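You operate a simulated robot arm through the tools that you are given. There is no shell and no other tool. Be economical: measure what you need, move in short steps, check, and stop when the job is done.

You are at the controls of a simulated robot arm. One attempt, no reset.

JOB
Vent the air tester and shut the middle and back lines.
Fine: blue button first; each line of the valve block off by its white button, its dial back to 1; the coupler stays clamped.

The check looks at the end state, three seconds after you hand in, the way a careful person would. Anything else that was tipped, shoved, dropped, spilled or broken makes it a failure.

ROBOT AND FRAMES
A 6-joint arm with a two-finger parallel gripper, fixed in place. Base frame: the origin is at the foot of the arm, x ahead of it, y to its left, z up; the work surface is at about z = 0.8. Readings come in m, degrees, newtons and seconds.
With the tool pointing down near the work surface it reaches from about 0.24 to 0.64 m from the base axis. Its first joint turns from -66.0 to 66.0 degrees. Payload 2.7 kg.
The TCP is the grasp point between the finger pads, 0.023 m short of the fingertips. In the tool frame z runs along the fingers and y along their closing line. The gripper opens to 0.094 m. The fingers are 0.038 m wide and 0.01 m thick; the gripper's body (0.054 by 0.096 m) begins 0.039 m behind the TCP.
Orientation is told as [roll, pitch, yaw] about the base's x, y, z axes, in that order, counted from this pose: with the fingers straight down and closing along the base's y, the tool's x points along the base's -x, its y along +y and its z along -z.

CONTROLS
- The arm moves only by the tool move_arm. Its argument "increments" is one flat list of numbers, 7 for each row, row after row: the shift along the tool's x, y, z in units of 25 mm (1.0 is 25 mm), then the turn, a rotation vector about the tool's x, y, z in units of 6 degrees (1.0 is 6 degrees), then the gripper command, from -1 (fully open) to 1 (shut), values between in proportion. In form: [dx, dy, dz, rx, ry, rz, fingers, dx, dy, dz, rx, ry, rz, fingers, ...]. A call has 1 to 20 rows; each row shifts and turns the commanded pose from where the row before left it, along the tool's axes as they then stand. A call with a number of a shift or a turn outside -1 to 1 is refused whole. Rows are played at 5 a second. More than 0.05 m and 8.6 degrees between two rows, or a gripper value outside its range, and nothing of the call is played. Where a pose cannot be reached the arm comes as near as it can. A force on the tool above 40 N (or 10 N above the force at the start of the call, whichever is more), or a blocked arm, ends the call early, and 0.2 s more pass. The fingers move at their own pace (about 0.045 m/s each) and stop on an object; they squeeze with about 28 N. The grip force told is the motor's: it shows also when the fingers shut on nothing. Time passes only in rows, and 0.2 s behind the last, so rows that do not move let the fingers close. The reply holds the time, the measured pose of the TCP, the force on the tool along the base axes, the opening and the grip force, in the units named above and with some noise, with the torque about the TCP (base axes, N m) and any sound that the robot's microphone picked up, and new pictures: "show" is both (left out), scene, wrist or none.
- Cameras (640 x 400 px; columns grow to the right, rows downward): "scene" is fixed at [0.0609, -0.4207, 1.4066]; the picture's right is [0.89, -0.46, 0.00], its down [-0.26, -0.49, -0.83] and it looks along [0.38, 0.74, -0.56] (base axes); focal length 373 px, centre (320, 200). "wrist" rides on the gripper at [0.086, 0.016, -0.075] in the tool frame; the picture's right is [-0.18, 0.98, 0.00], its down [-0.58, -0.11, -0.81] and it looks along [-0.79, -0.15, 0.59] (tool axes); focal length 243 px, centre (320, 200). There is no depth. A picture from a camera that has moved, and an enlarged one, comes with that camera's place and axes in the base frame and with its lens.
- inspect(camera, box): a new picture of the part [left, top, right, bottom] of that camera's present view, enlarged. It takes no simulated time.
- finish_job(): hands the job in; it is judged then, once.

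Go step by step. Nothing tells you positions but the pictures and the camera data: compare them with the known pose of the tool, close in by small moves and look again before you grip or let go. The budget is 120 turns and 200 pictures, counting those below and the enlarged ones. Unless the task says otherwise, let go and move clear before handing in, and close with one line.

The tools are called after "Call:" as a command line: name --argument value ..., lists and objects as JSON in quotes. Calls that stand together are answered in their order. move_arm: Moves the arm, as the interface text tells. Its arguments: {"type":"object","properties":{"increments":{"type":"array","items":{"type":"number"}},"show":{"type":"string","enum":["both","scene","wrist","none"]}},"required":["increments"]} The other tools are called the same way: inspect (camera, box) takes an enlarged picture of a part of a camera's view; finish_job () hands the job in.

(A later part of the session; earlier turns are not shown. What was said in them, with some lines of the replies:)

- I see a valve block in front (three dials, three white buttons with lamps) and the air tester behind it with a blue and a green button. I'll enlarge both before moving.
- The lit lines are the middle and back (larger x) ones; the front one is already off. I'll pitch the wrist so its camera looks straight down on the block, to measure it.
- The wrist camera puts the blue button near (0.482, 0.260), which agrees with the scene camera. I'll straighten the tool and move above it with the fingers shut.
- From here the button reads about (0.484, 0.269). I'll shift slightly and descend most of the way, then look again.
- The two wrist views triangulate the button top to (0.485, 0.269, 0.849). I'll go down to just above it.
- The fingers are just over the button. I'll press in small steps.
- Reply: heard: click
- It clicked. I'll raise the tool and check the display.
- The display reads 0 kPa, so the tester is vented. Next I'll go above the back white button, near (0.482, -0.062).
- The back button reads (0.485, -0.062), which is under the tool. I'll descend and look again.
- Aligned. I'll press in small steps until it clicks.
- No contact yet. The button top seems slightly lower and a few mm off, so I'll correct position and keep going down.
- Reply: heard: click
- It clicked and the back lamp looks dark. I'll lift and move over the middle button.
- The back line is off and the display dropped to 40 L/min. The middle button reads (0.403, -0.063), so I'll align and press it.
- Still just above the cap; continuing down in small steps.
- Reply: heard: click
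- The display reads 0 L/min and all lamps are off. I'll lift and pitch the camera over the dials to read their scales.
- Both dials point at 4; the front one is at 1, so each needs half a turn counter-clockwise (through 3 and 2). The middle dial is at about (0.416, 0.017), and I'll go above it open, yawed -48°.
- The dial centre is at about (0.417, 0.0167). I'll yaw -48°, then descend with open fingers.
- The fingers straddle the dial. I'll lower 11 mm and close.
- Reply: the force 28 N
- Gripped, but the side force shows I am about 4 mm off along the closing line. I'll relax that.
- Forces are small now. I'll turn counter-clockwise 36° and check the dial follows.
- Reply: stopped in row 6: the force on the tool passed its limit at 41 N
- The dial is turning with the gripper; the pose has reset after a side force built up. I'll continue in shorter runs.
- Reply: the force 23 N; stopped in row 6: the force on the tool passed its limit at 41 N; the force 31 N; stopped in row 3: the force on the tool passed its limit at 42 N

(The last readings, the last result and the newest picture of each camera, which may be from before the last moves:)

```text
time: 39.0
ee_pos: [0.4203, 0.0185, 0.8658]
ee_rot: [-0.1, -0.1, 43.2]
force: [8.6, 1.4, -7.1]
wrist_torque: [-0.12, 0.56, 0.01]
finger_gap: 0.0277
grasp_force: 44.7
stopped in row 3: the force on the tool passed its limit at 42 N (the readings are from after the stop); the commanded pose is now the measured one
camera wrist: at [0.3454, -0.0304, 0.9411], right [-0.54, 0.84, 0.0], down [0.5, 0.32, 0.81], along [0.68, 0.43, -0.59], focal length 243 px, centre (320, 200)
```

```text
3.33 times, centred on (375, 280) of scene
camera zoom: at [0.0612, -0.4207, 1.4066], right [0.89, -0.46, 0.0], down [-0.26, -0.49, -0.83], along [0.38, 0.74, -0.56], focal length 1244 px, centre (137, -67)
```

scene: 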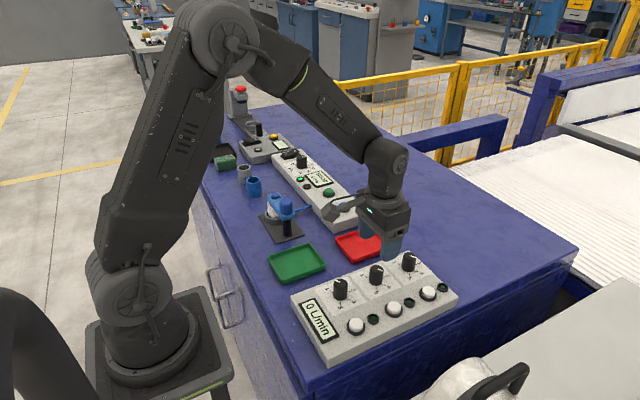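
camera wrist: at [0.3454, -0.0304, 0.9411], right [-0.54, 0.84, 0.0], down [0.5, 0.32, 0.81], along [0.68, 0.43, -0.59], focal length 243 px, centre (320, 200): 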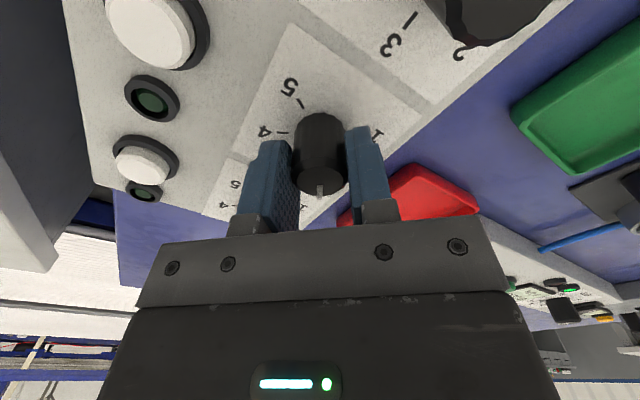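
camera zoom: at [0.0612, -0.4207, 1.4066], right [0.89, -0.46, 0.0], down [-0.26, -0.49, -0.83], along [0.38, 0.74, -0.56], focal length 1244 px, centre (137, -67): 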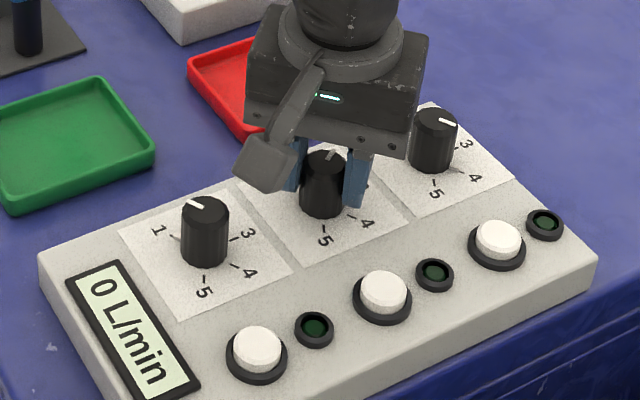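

The dial moved 91°. I'll open, turn back, and look before regripping.

Call:
move_arm --increments '[0, 0, 0, 0, 0, 0, -0.3, 0, 0, 0, 0, 0, 0, -0.3, 0, 0, 0, 0, 0, 0, -0.3, 0, 0, 0, 0, 0, 1, -0.3, 0, 0, 0, 0, 0, 1, -0.3, 0, 0, 0, 0, 0, 1, -0.3, 0, 0, 0, 0, 0, 1, -0.3, 0, 0, 0, 0, 0, 1, -0.3, 0, 0, 0, 0, 0, 1, -0.3, 0, 0, 0, 0, 0, 1, -0.3, 0, 0, 0, 0, 0, 1, -0.3, 0, 0, 0, 0, 0, 1, -0.3, 0, 0, 0, 0, 0, 1, -0.3, 0, 0, 0, 0, 0, 1, -0.3, 0, 0, 0, 0, 0, 1, -0.3, 0, 0, 0, 0, 0, 1, -0.3, 0, 0, 0, 0, 0, 1, -0.3, 0, 0, 0, 0, 0, 1, -0.3, 0, 0, 0, 0, 0, 0, -0.3]' --show "wrist"

Call:
inspect --camera "wrist" --box '[240, 40, 440, 220]'

```text
time: 43.0
ee_pos: [0.4189, 0.0176, 0.8664]
ee_rot: [0.0, 0.0, -46.9]
force: [0.4, -0.1, 0.3]
wrist_torque: [0.01, -0.04, 0.0]
finger_gap: 0.061
grasp_force: 0.0
camera wrist: at [0.3718, 0.0913, 0.9411], right [0.84, 0.54, 0.0], down [0.32, -0.5, 0.81], along [0.43, -0.68, -0.59], focal length 243 px, centre (320, 200)
```

wrist: 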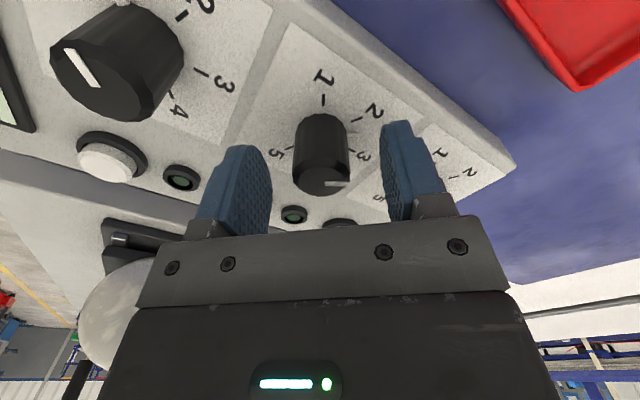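

```text
2.22 times, centred on (340, 130) of wrist
camera zoom: at [0.3718, 0.0913, 0.9411], right [0.84, 0.54, 0.0], down [0.32, -0.5, 0.81], along [0.43, -0.68, -0.59], focal length 539 px, centre (276, 356)
```

zoom: 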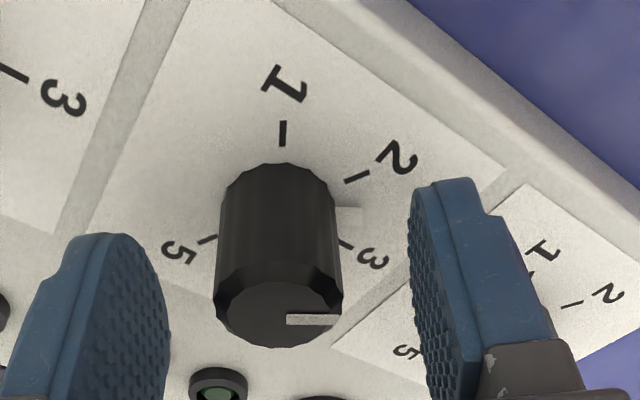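

The pointer now sits between 2 and 3, so about 90° more is needed. I'll raise 5 mm to keep clear of the pointer tab at the dial's base, re-centre and grip.

Call:
move_arm --increments '[-0.03, 0.05, -0.2, 0, 0, 0, -0.3, 0, 0, 0, 0, 0, 0, 0.2, 0, 0, 0, 0, 0, 0, 0.6, 0, 0, 0, 0, 0, 0, 1, 0, 0, 0, 0, 0, 0, 1]' --show "wrist"

```text
time: 44.2
ee_pos: [0.4202, 0.018, 0.8711]
ee_rot: [-0.1, 0.0, -46.9]
force: [-5.8, -7.5, 4.4]
wrist_torque: [0.35, 0.08, 0.0]
finger_gap: 0.0278
grasp_force: 45.2
camera wrist: at [0.3728, 0.091, 0.9462], right [0.84, 0.54, 0.0], down [0.32, -0.5, 0.81], along [0.43, -0.68, -0.59], focal length 243 px, centre (320, 200)
```

wrist: 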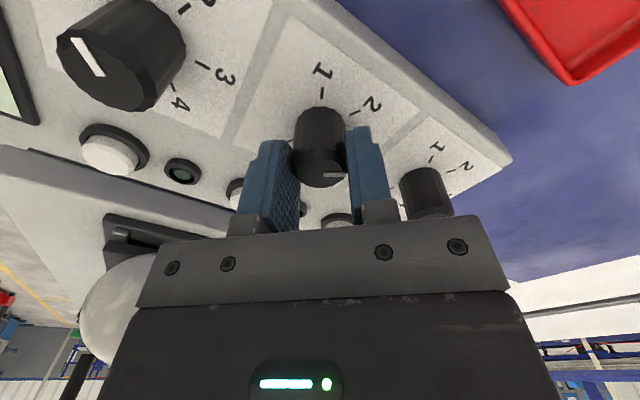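

Well centred. Turning counter-clockwise.

Call:
move_arm --increments '[-0.0, -0.03, 0, 0, 0, -0.8, 1, 0, 0, 0, 0, 0, -0.8, 1, 0, 0, 0, 0, 0, -0.8, 1, 0, 0, 0, 0, 0, -0.8, 1, 0, 0, 0, 0, 0, -0.8, 1, 0, 0, 0, 0, 0, -0.8, 1, 0, 0, 0, 0, 0, 0, 1]' --show "none"

Call:
move_arm --increments '[0, 0, 0, 0, 0, -0.8, 1, 0, 0, 0, 0, 0, -0.8, 1, 0, 0, 0, 0, 0, -0.8, 1, 0, 0, 0, 0, 0, -0.8, 1, 0, 0, 0, 0, 0, -0.8, 1, 0, 0, 0, 0, 0, 0, 1]' --show "none"

```text
time: 45.8
ee_pos: [0.4203, 0.0184, 0.8719]
ee_rot: [-0.1, -0.1, -17.8]
force: [2.9, 8.2, -4.6]
wrist_torque: [-0.26, -0.08, 0.04]
finger_gap: 0.0278
grasp_force: 44.9
```

```text
time: 47.2
ee_pos: [0.4201, 0.0184, 0.8715]
ee_rot: [0.0, 0.0, 6.2]
force: [13.7, 14.8, -13.3]
wrist_torque: [0.44, 0.98, -0.02]
finger_gap: 0.0275
grasp_force: 44.9
```

Call:
move_arm --increments '[-0.07, 0.06, -0.03, 0, 0, -0.8, 1, 0, 0, 0, 0, 0, -0.8, 1, 0, 0, 0, 0, 0, -0.8, 1, 0, 0, 0, 0, 0, -0.8, 1, 0, 0, 0, 0, 0, 0, 1]' --show "none"

Call:
move_arm --increments '[0, 0, 0, 0, 0, -0.8, 1, 0, 0, 0, 0, 0, -0.8, 1, 0, 0, 0, 0, 0, 0, 1]' --show "wrist"

```text
time: 48.4
ee_pos: [0.4203, 0.018, 0.8715]
ee_rot: [0.0, 0.4, 25.3]
force: [-2.8, -9.0, -11.9]
wrist_torque: [-0.95, 0.64, 0.0]
finger_gap: 0.0274
grasp_force: 44.9
```

```text
time: 49.2
ee_pos: [0.42, 0.0189, 0.8727]
ee_rot: [-0.1, 0.1, 34.9]
force: [-7.9, -20.7, -12.6]
wrist_torque: [-1.08, 0.45, 0.0]
finger_gap: 0.0277
grasp_force: 45.3
camera wrist: at [0.3401, -0.0187, 0.9468], right [-0.41, 0.91, 0.0], down [0.54, 0.24, 0.8], along [0.73, 0.33, -0.59], focal length 243 px, centre (320, 200)
```

wrist: 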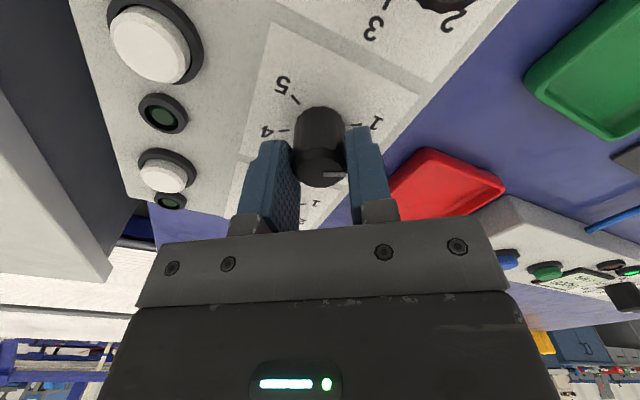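

Call:
move_arm --increments '[0.04, -0.06, 0, 0, 0, -0.6, 1, 0, 0, 0, 0, 0, -0.65, 1, 0, 0, 0, 0, 0, 0, 1]' --show "none"

Call:
move_arm --increments '[0, 0, 0, 0, 0, 0, -0.3, 0, 0, 0, 0, 0, 0, -0.3, 0, 0, 0, 0, 0, 0, -0.3, 0, 0, -0.8, 0, 0, 0, -0.3, 0, 0, -0.8, 0, 0, 0, -0.3, 0, 0, -0.8, 0, 0, 0, -0.3, 0, 0, -0.8, 0, 0, 0, -0.3, 0, 0, 0, 0, 0, 0, -0.3]' --show "wrist"

Call:
inspect --camera "scene" --box '[300, 220, 450, 340]'

```text
time: 50.0
ee_pos: [0.4204, 0.0181, 0.8717]
ee_rot: [0.1, 0.1, 42.3]
force: [-7.6, 0.9, -24.1]
wrist_torque: [-0.17, -0.31, -0.44]
finger_gap: 0.0279
grasp_force: 44.8
```

```text
time: 51.8
ee_pos: [0.4205, 0.0183, 0.9517]
ee_rot: [0.0, 0.0, 42.3]
force: [0.1, 0.2, 0.6]
wrist_torque: [-0.04, -0.03, -0.02]
finger_gap: 0.0611
grasp_force: 0.0
camera wrist: at [0.346, -0.0295, 1.027], right [-0.53, 0.85, 0.0], down [0.5, 0.31, 0.81], along [0.69, 0.42, -0.59], focal length 243 px, centre (320, 200)
```

wrist: 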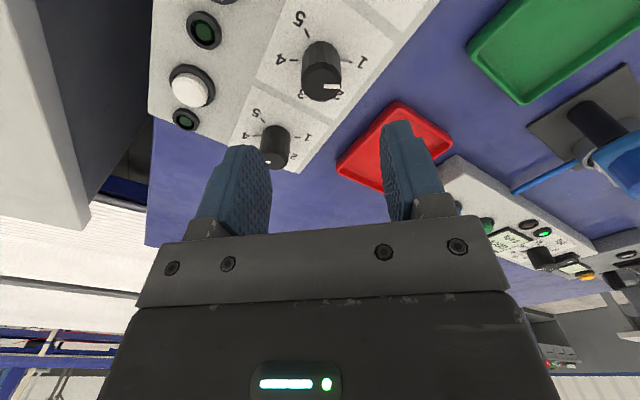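

```text
3.33 times, centred on (375, 280) of scene
camera zoom: at [0.0609, -0.4207, 1.4066], right [0.89, -0.46, 0.0], down [-0.26, -0.49, -0.83], along [0.38, 0.74, -0.56], focal length 1244 px, centre (137, -67)
```

zoom: 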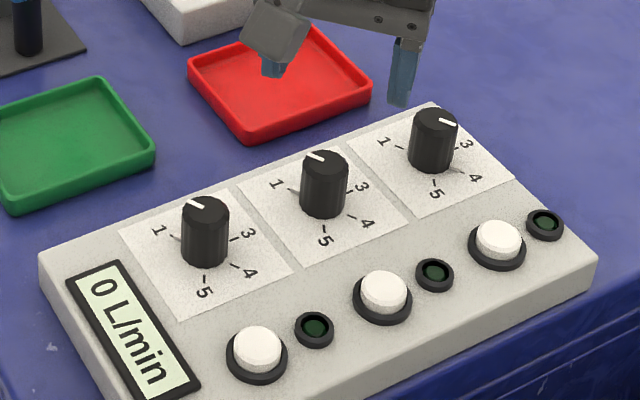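

The middle dial is at 1, matching the front one. Now I'll move over to the back dial, near (0.505, 0.017), and yaw back.

Call:
move_arm --increments '[-0.823, -0.768, 0, 0, 0, 0, -0.3, -0.823, -0.768, 0, 0, 0, 0, -0.3, -0.823, -0.768, 0, 0, 0, 0, -0.3, 0, 0, 0, 0, 0, 1, -0.3, 0, 0, 0, 0, 0, 1, -0.3, 0, 0, 0, 0, 0, 1, -0.3, 0, 0, 0, 0, 0, 1, -0.3, 0, 0, 0, 0, 0, 1, -0.3, 0, 0, 0, 0, 0, 1, -0.3, 0, 0, 0, 0, 0, 1, -0.3, 0, 0, 0, 0, 0, 1, -0.3, 0, 0, 0, 0, 0, 1, -0.3, 0, 0, 0, 0, 0, 1, -0.3, 0, 0, 0, 0, 0, 1, -0.3, 0, 0, 0, 0, 0, 1, -0.3, 0, 0, 0, 0, 0, 1, -0.3, 0, 0, 0, 0, 0, 1, -0.3, 0, 0, 0, 0, 0, 1, -0.3, 0, 0, 0, 0, 0, 0, -0.3]' --show "wrist"

Call:
inspect --camera "scene" --box '[330, 200, 470, 320]'

```text
time: 55.8
ee_pos: [0.5045, 0.0166, 0.9511]
ee_rot: [0.0, 0.0, -47.6]
force: [0.3, -1.1, -0.1]
wrist_torque: [0.0, -0.01, -0.01]
finger_gap: 0.0609
grasp_force: 0.1
camera wrist: at [0.4593, 0.0907, 1.0268], right [0.85, 0.52, 0.0], down [0.31, -0.5, 0.81], along [0.42, -0.69, -0.59], focal length 243 px, centre (320, 200)
```

wrist: 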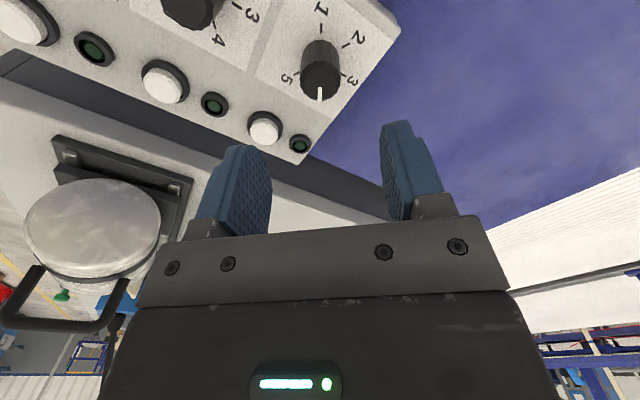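

```text
3.33 times, centred on (400, 260) of scene
camera zoom: at [0.0609, -0.4207, 1.4066], right [0.89, -0.46, 0.0], down [-0.26, -0.49, -0.83], along [0.38, 0.74, -0.56], focal length 1244 px, centre (53, 0)
```

zoom: 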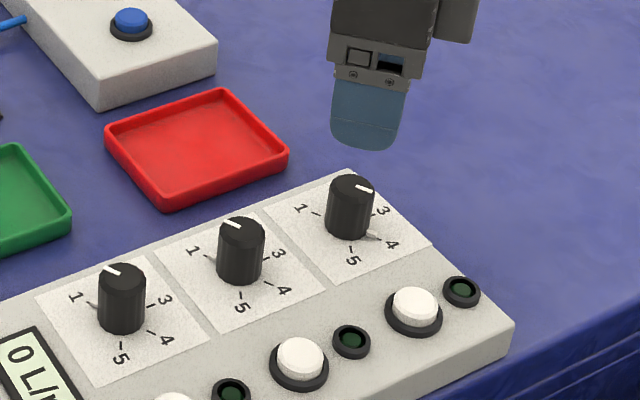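

The back dial reads (0.5055, 0.0165). I'll descend and grip.

Call:
move_arm --increments '[-0.03, 0.03, 0.8, 0, 0, 0, -0.3, 0, 0, 0.8, 0, 0, 0, -0.3, 0, 0, 0.8, 0, 0, 0, -0.3, 0, 0, 0.8, 0, 0, 0, -0.3, 0, 0, 0, 0, 0, 0, -0.3, 0, 0, 0, 0, 0, 0, 0.2, 0, 0, 0, 0, 0, 0, 0.35, 0, 0, 0, 0, 0, 0, 1, 0, 0, 0, 0, 0, 0, 1]' --show "wrist"

Call:
inspect --camera "scene" --box '[330, 200, 470, 320]'

```text
time: 57.8
ee_pos: [0.5062, 0.0175, 0.8728]
ee_rot: [-0.1, 0.1, -47.7]
force: [-8.0, -7.2, 2.8]
wrist_torque: [0.2, 0.01, 0.03]
finger_gap: 0.0277
grasp_force: 45.2
camera wrist: at [0.4594, 0.0914, 0.9472], right [0.85, 0.53, 0.0], down [0.31, -0.5, 0.81], along [0.42, -0.69, -0.59], focal length 243 px, centre (320, 200)
```

wrist: 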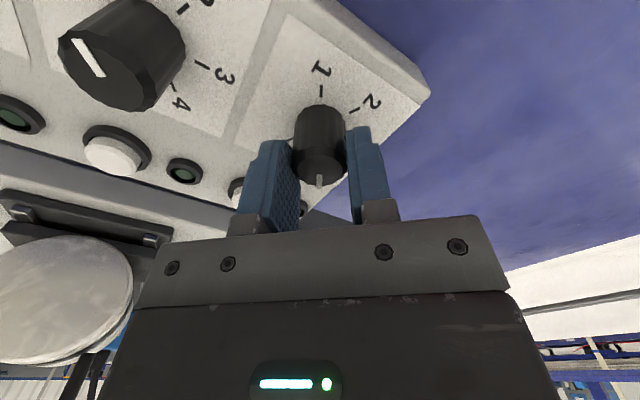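

```text
3.33 times, centred on (400, 260) of scene
camera zoom: at [0.0606, -0.4209, 1.4065], right [0.89, -0.46, 0.0], down [-0.26, -0.49, -0.83], along [0.38, 0.74, -0.56], focal length 1244 px, centre (53, 0)
```

zoom: 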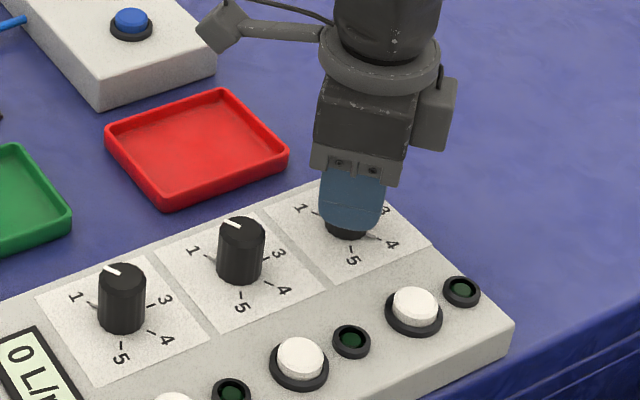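

Gripped with little side force. I'll turn counter-clockwise in short runs.

Call:
move_arm --increments '[0, -0.04, 0, 0, 0, -0.8, 1, 0, 0, 0, 0, 0, -0.8, 1, 0, 0, 0, 0, 0, -0.8, 1, 0, 0, 0, 0, 0, -0.8, 1, 0, 0, 0, 0, 0, -0.8, 1, 0, 0, 0, 0, 0, -0.8, 1, 0, 0, 0, 0, 0, 0, 1]' --show "none"

Call:
move_arm --increments '[0, 0, 0, 0, 0, -0.8, 1, 0, 0, 0, 0, 0, -0.8, 1, 0, 0, 0, 0, 0, -0.8, 1, 0, 0, 0, 0, 0, -0.8, 1, 0, 0, 0, 0, 0, 0, 1]' --show "none"

```text
time: 59.4
ee_pos: [0.5055, 0.0178, 0.8714]
ee_rot: [0.0, 0.1, -18.7]
force: [-5.4, 20.7, -6.6]
wrist_torque: [0.11, 0.54, 0.01]
finger_gap: 0.0277
grasp_force: 45.2
```

```text
time: 60.6
ee_pos: [0.5064, 0.0175, 0.8727]
ee_rot: [0.0, 0.0, 0.5]
force: [-8.9, 25.4, -4.1]
wrist_torque: [0.06, 0.52, 0.01]
finger_gap: 0.0277
grasp_force: 44.6
```

Call:
move_arm --increments '[0.04, 0.1, 0, 0, 0, -0.8, 1, 0, 0, 0, 0, 0, -0.8, 1, 0, 0, 0, 0, 0, -0.8, 1, 0, 0, 0, 0, 0, -0.8, 1, 0, 0, 0, 0, 0, 0, 1]' --show "none"

Call:
move_arm --increments '[0, 0, 0, 0, 0, -0.8, 1, 0, 0, 0, 0, 0, -0.8, 1, 0, 0, 0, 0, 0, -0.8, 1, 0, 0, 0, 0, 0, -0.8, 1, 0, 0, 0, 0, 0, 0, 1]' --show "wrist"

```text
time: 61.8
ee_pos: [0.5051, 0.0193, 0.8725]
ee_rot: [-0.1, -0.2, 19.6]
force: [7.7, 10.9, -5.7]
wrist_torque: [0.46, 0.18, -0.02]
finger_gap: 0.0275
grasp_force: 45.1
```

```text
time: 63.0
ee_pos: [0.5049, 0.0185, 0.8716]
ee_rot: [-0.1, 0.1, 38.9]
force: [9.2, 7.0, -1.9]
wrist_torque: [0.7, -0.22, 0.03]
finger_gap: 0.0274
grasp_force: 45.7
camera wrist: at [0.4279, -0.024, 0.9471], right [-0.47, 0.88, 0.0], down [0.52, 0.28, 0.81], along [0.71, 0.38, -0.59], focal length 243 px, centre (320, 200)
```

wrist: 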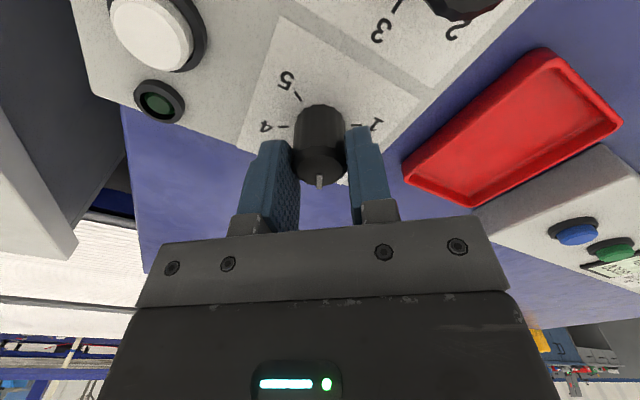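

Call:
move_arm --increments '[0, 0, 0, 0, 0, -0.8, 1, 0, 0, 0, 0, 0, 0, 1, 0, 0, 0, 0, 0, 0, -0.3, 0, 0, 0, 0, 0, 0, -0.3, 0, 0, 0, 0, 0, 0, -0.3, 0, 0, 0, 0, 0, 0, -0.3]' --show "none"

Call:
move_arm --increments '[0, 0, 0, 0, 0, 1, -0.3, 0, 0, 0, 0, 0, 1, -0.3, 0, 0, 0, 0, 0, 1, -0.3, 0, 0, 0, 0, 0, 1, -0.3, 0, 0, 0, 0, 0, 1, -0.3, 0, 0, 0, 0, 0, 1, -0.3, 0, 0, 0, 0, 0, 1, -0.3, 0, 0, 0, 0, 0, 1, -0.3, 0, 0, 0, 0, 0, 1, -0.3, 0, 0, 0, 0, 0, 1, -0.3, 0, 0, 0, 0, 0, 1, -0.3, 0, 0, 0, 0, 0, 1, -0.3, 0, 0, 0, 0, 0, 1, -0.3, 0, 0, 0, 0, 0, 1, -0.3, 0, 0, 0, 0, 0, 1, -0.3, 0, 0, 0, 0, 0, 0, -0.3]' --show "wrist"

```text
time: 64.4
ee_pos: [0.5044, 0.0187, 0.8731]
ee_rot: [0.1, 0.0, 43.5]
force: [-1.0, 0.1, 0.6]
wrist_torque: [-0.02, 0.01, 0.06]
finger_gap: 0.0612
grasp_force: 0.0
```

```text
time: 67.8
ee_pos: [0.5051, 0.0187, 0.8734]
ee_rot: [0.0, 0.0, -46.6]
force: [-0.4, 0.1, 0.4]
wrist_torque: [0.01, -0.02, -0.01]
finger_gap: 0.0612
grasp_force: 0.1
camera wrist: at [0.458, 0.0911, 0.9474], right [0.84, 0.54, 0.0], down [0.32, -0.5, 0.81], along [0.44, -0.68, -0.59], focal length 243 px, centre (320, 200)
```

wrist: 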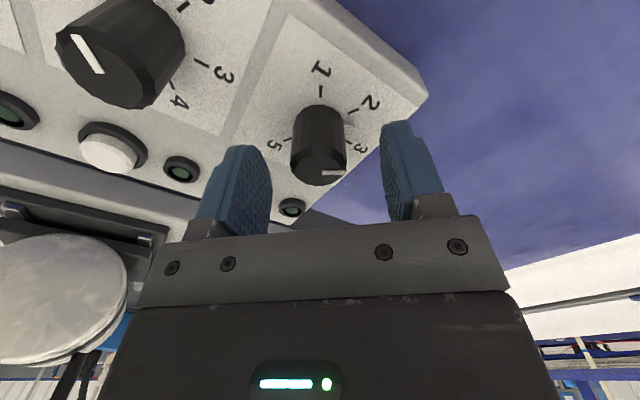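

The pointer is midway between 2 and 3, as planned. I'll regrip and turn the rest.

Call:
move_arm --increments '[-0.02, 0, 0.03, 0, 0, 0, -0.3, 0, 0, 0, 0, 0, 0, 0.2, 0, 0, 0, 0, 0, 0, 0.35, 0, 0, 0, 0, 0, 0, 1, 0, 0, 0, 0, 0, 0, 1, 0, 0, 0, 0, 0, -0.8, 1, 0, 0, 0, 0, 0, -0.8, 1, 0, 0, 0, 0, 0, -0.8, 1, 0, 0, 0, 0, 0, -0.8, 1, 0, 0, 0, 0, 0, -0.8, 1, 0, 0, 0, 0, 0, 0, 1]' --show "none"

Call:
move_arm --increments '[0, 0, 0, 0, 0, -0.8, 1, 0, 0, 0, 0, 0, -0.8, 1, 0, 0, 0, 0, 0, -0.8, 1, 0, 0, 0, 0, 0, -0.8, 1, 0, 0, 0, 0, 0, 0, 1]' --show "none"

```text
time: 70.2
ee_pos: [0.5068, 0.0176, 0.8709]
ee_rot: [0.1, 0.1, -22.4]
force: [1.9, -8.6, -2.1]
wrist_torque: [0.33, 0.28, 0.05]
finger_gap: 0.0277
grasp_force: 44.6
```

```text
time: 71.4
ee_pos: [0.5061, 0.0179, 0.872]
ee_rot: [0.1, 0.0, -3.1]
force: [3.3, -9.1, -1.3]
wrist_torque: [0.25, 0.13, 0.05]
finger_gap: 0.0274
grasp_force: 45.0
```

Call:
move_arm --increments '[0, 0, 0, 0, 0, -0.8, 1, 0, 0, 0, 0, 0, -0.8, 1, 0, 0, 0, 0, 0, -0.8, 1, 0, 0, 0, 0, 0, -0.8, 1, 0, 0, 0, 0, 0, 0, 1]' --show "none"

Call:
move_arm --increments '[0, 0, 0, 0, 0, -0.8, 1, 0, 0, 0, 0, 0, -0.8, 1, 0, 0, 0, 0, 0, -0.8, 1, 0, 0, 0, 0, 0, -0.8, 1, 0, 0, 0, 0, 0, 0, 1]' --show "none"

```text
time: 72.6
ee_pos: [0.5068, 0.018, 0.8729]
ee_rot: [0.0, 0.0, 15.9]
force: [7.5, -6.9, -5.4]
wrist_torque: [0.32, -0.06, 0.05]
finger_gap: 0.0277
grasp_force: 45.3
```

```text
time: 73.8
ee_pos: [0.5059, 0.0188, 0.8717]
ee_rot: [0.0, 0.0, 35.3]
force: [8.3, 3.4, -3.5]
wrist_torque: [0.51, -0.1, 0.02]
finger_gap: 0.0277
grasp_force: 45.1
```

Call:
move_arm --increments '[0, 0, 0, 0, 0, -0.6, 1, 0, 0, 0, 0, 0, -0.6, 1, 0, 0, 0, 0, 0, 0, 1]' --show "none"

Call:
move_arm --increments '[0, 0, 0, 0, 0, 0, -0.3, 0, 0, 0, 0, 0, 0, -0.3, 0, 0, 0, 0, 0, 0, -0.3, 0, 0, -0.8, 0, 0, 0, -0.3, 0, 0, -0.8, 0, 0, 0, -0.3, 0, 0, -0.8, 0, 0, 0, -0.3, 0, 0, -0.8, 0, 0, 0, -0.3, 0, 0, -0.8, 0, 0, 0, -0.3, 0, 0, 0, 0, 0, 0, -0.3]' --show "both"

Call:
inspect --camera "scene" --box '[310, 220, 460, 340]'

Call:
inspect --camera "wrist" --box '[230, 0, 430, 130]'

```text
time: 74.6
ee_pos: [0.5066, 0.0187, 0.8729]
ee_rot: [0.0, -0.1, 42.3]
force: [7.0, 9.8, 2.5]
wrist_torque: [0.75, -0.02, -0.4]
finger_gap: 0.0275
grasp_force: 45.0
```

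```text
time: 76.6
ee_pos: [0.5058, 0.0191, 0.9727]
ee_rot: [0.1, -0.1, 42.4]
force: [0.8, 0.2, 0.2]
wrist_torque: [-0.03, -0.05, -0.01]
finger_gap: 0.0612
grasp_force: 0.0
camera wrist: at [0.431, -0.0289, 1.0472], right [-0.53, 0.85, 0.0], down [0.5, 0.31, 0.81], along [0.69, 0.42, -0.59], focal length 243 px, centre (320, 200)
```

scene: 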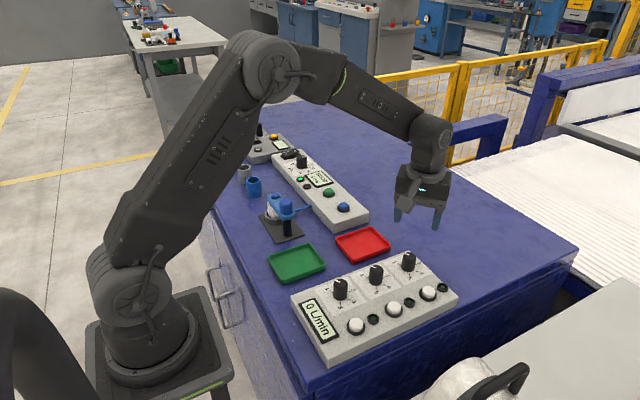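
wrist: 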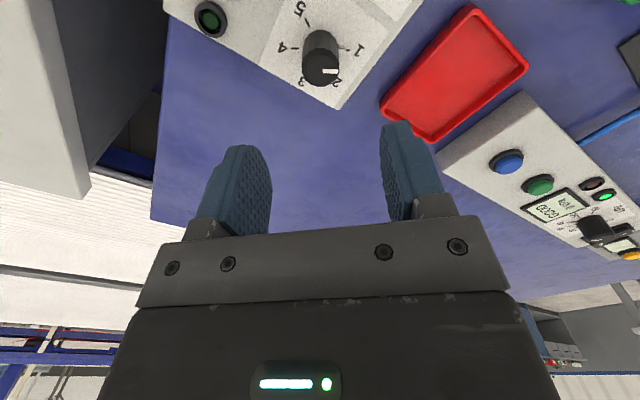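

```text
3.33 times, centred on (385, 280) of scene
camera zoom: at [0.0609, -0.4207, 1.4066], right [0.89, -0.46, 0.0], down [-0.26, -0.49, -0.83], along [0.38, 0.74, -0.56], focal length 1244 px, centre (103, -67)
```

zoom: 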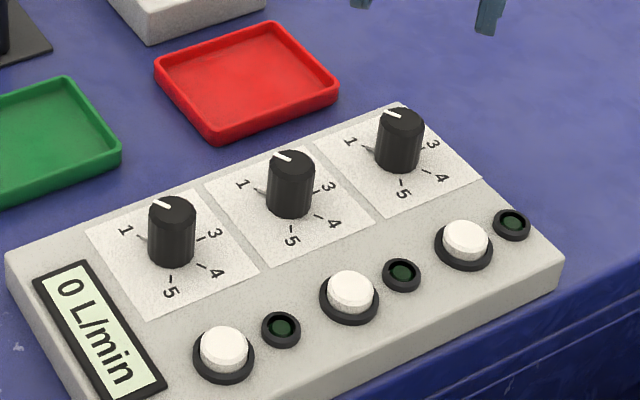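

```text
3.08 times, centred on (330, 65) of wrist
camera zoom: at [0.431, -0.0289, 1.0472], right [-0.53, 0.85, 0.0], down [0.5, 0.31, 0.81], along [0.69, 0.42, -0.59], focal length 746 px, centre (289, 615)
```

zoom: 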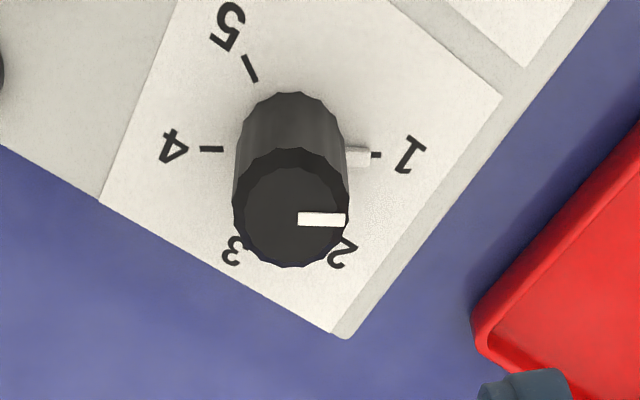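

All three dials are at 1, the lamps are out and the flow reads 0. One last check on the tester and coupler.

Call:
inspect --camera "scene" --box '[230, 130, 390, 260]'

```text
3.08 times, centred on (310, 195) of scene
camera zoom: at [0.0609, -0.4207, 1.4066], right [0.89, -0.46, 0.0], down [-0.26, -0.49, -0.83], along [0.38, 0.74, -0.56], focal length 1148 px, centre (351, 215)
```

zoom: 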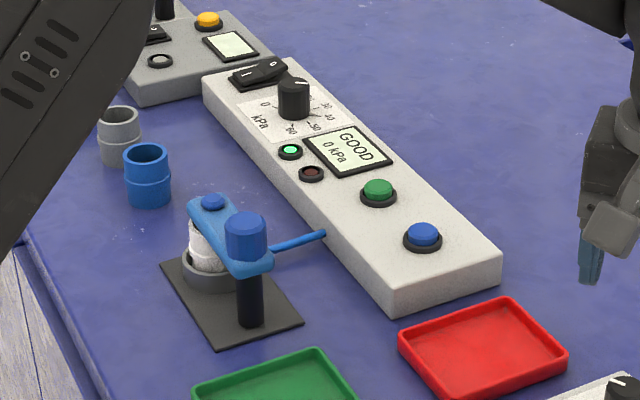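

The tester is at 0 kPa and the coupler is still clamped, so I'm handing in.

Call:
finish_job

```text
The job is handed in.
```

The air tester is vented (0 kPa), the middle and back lines are off with their dials at 1, and the coupler is still clamped.
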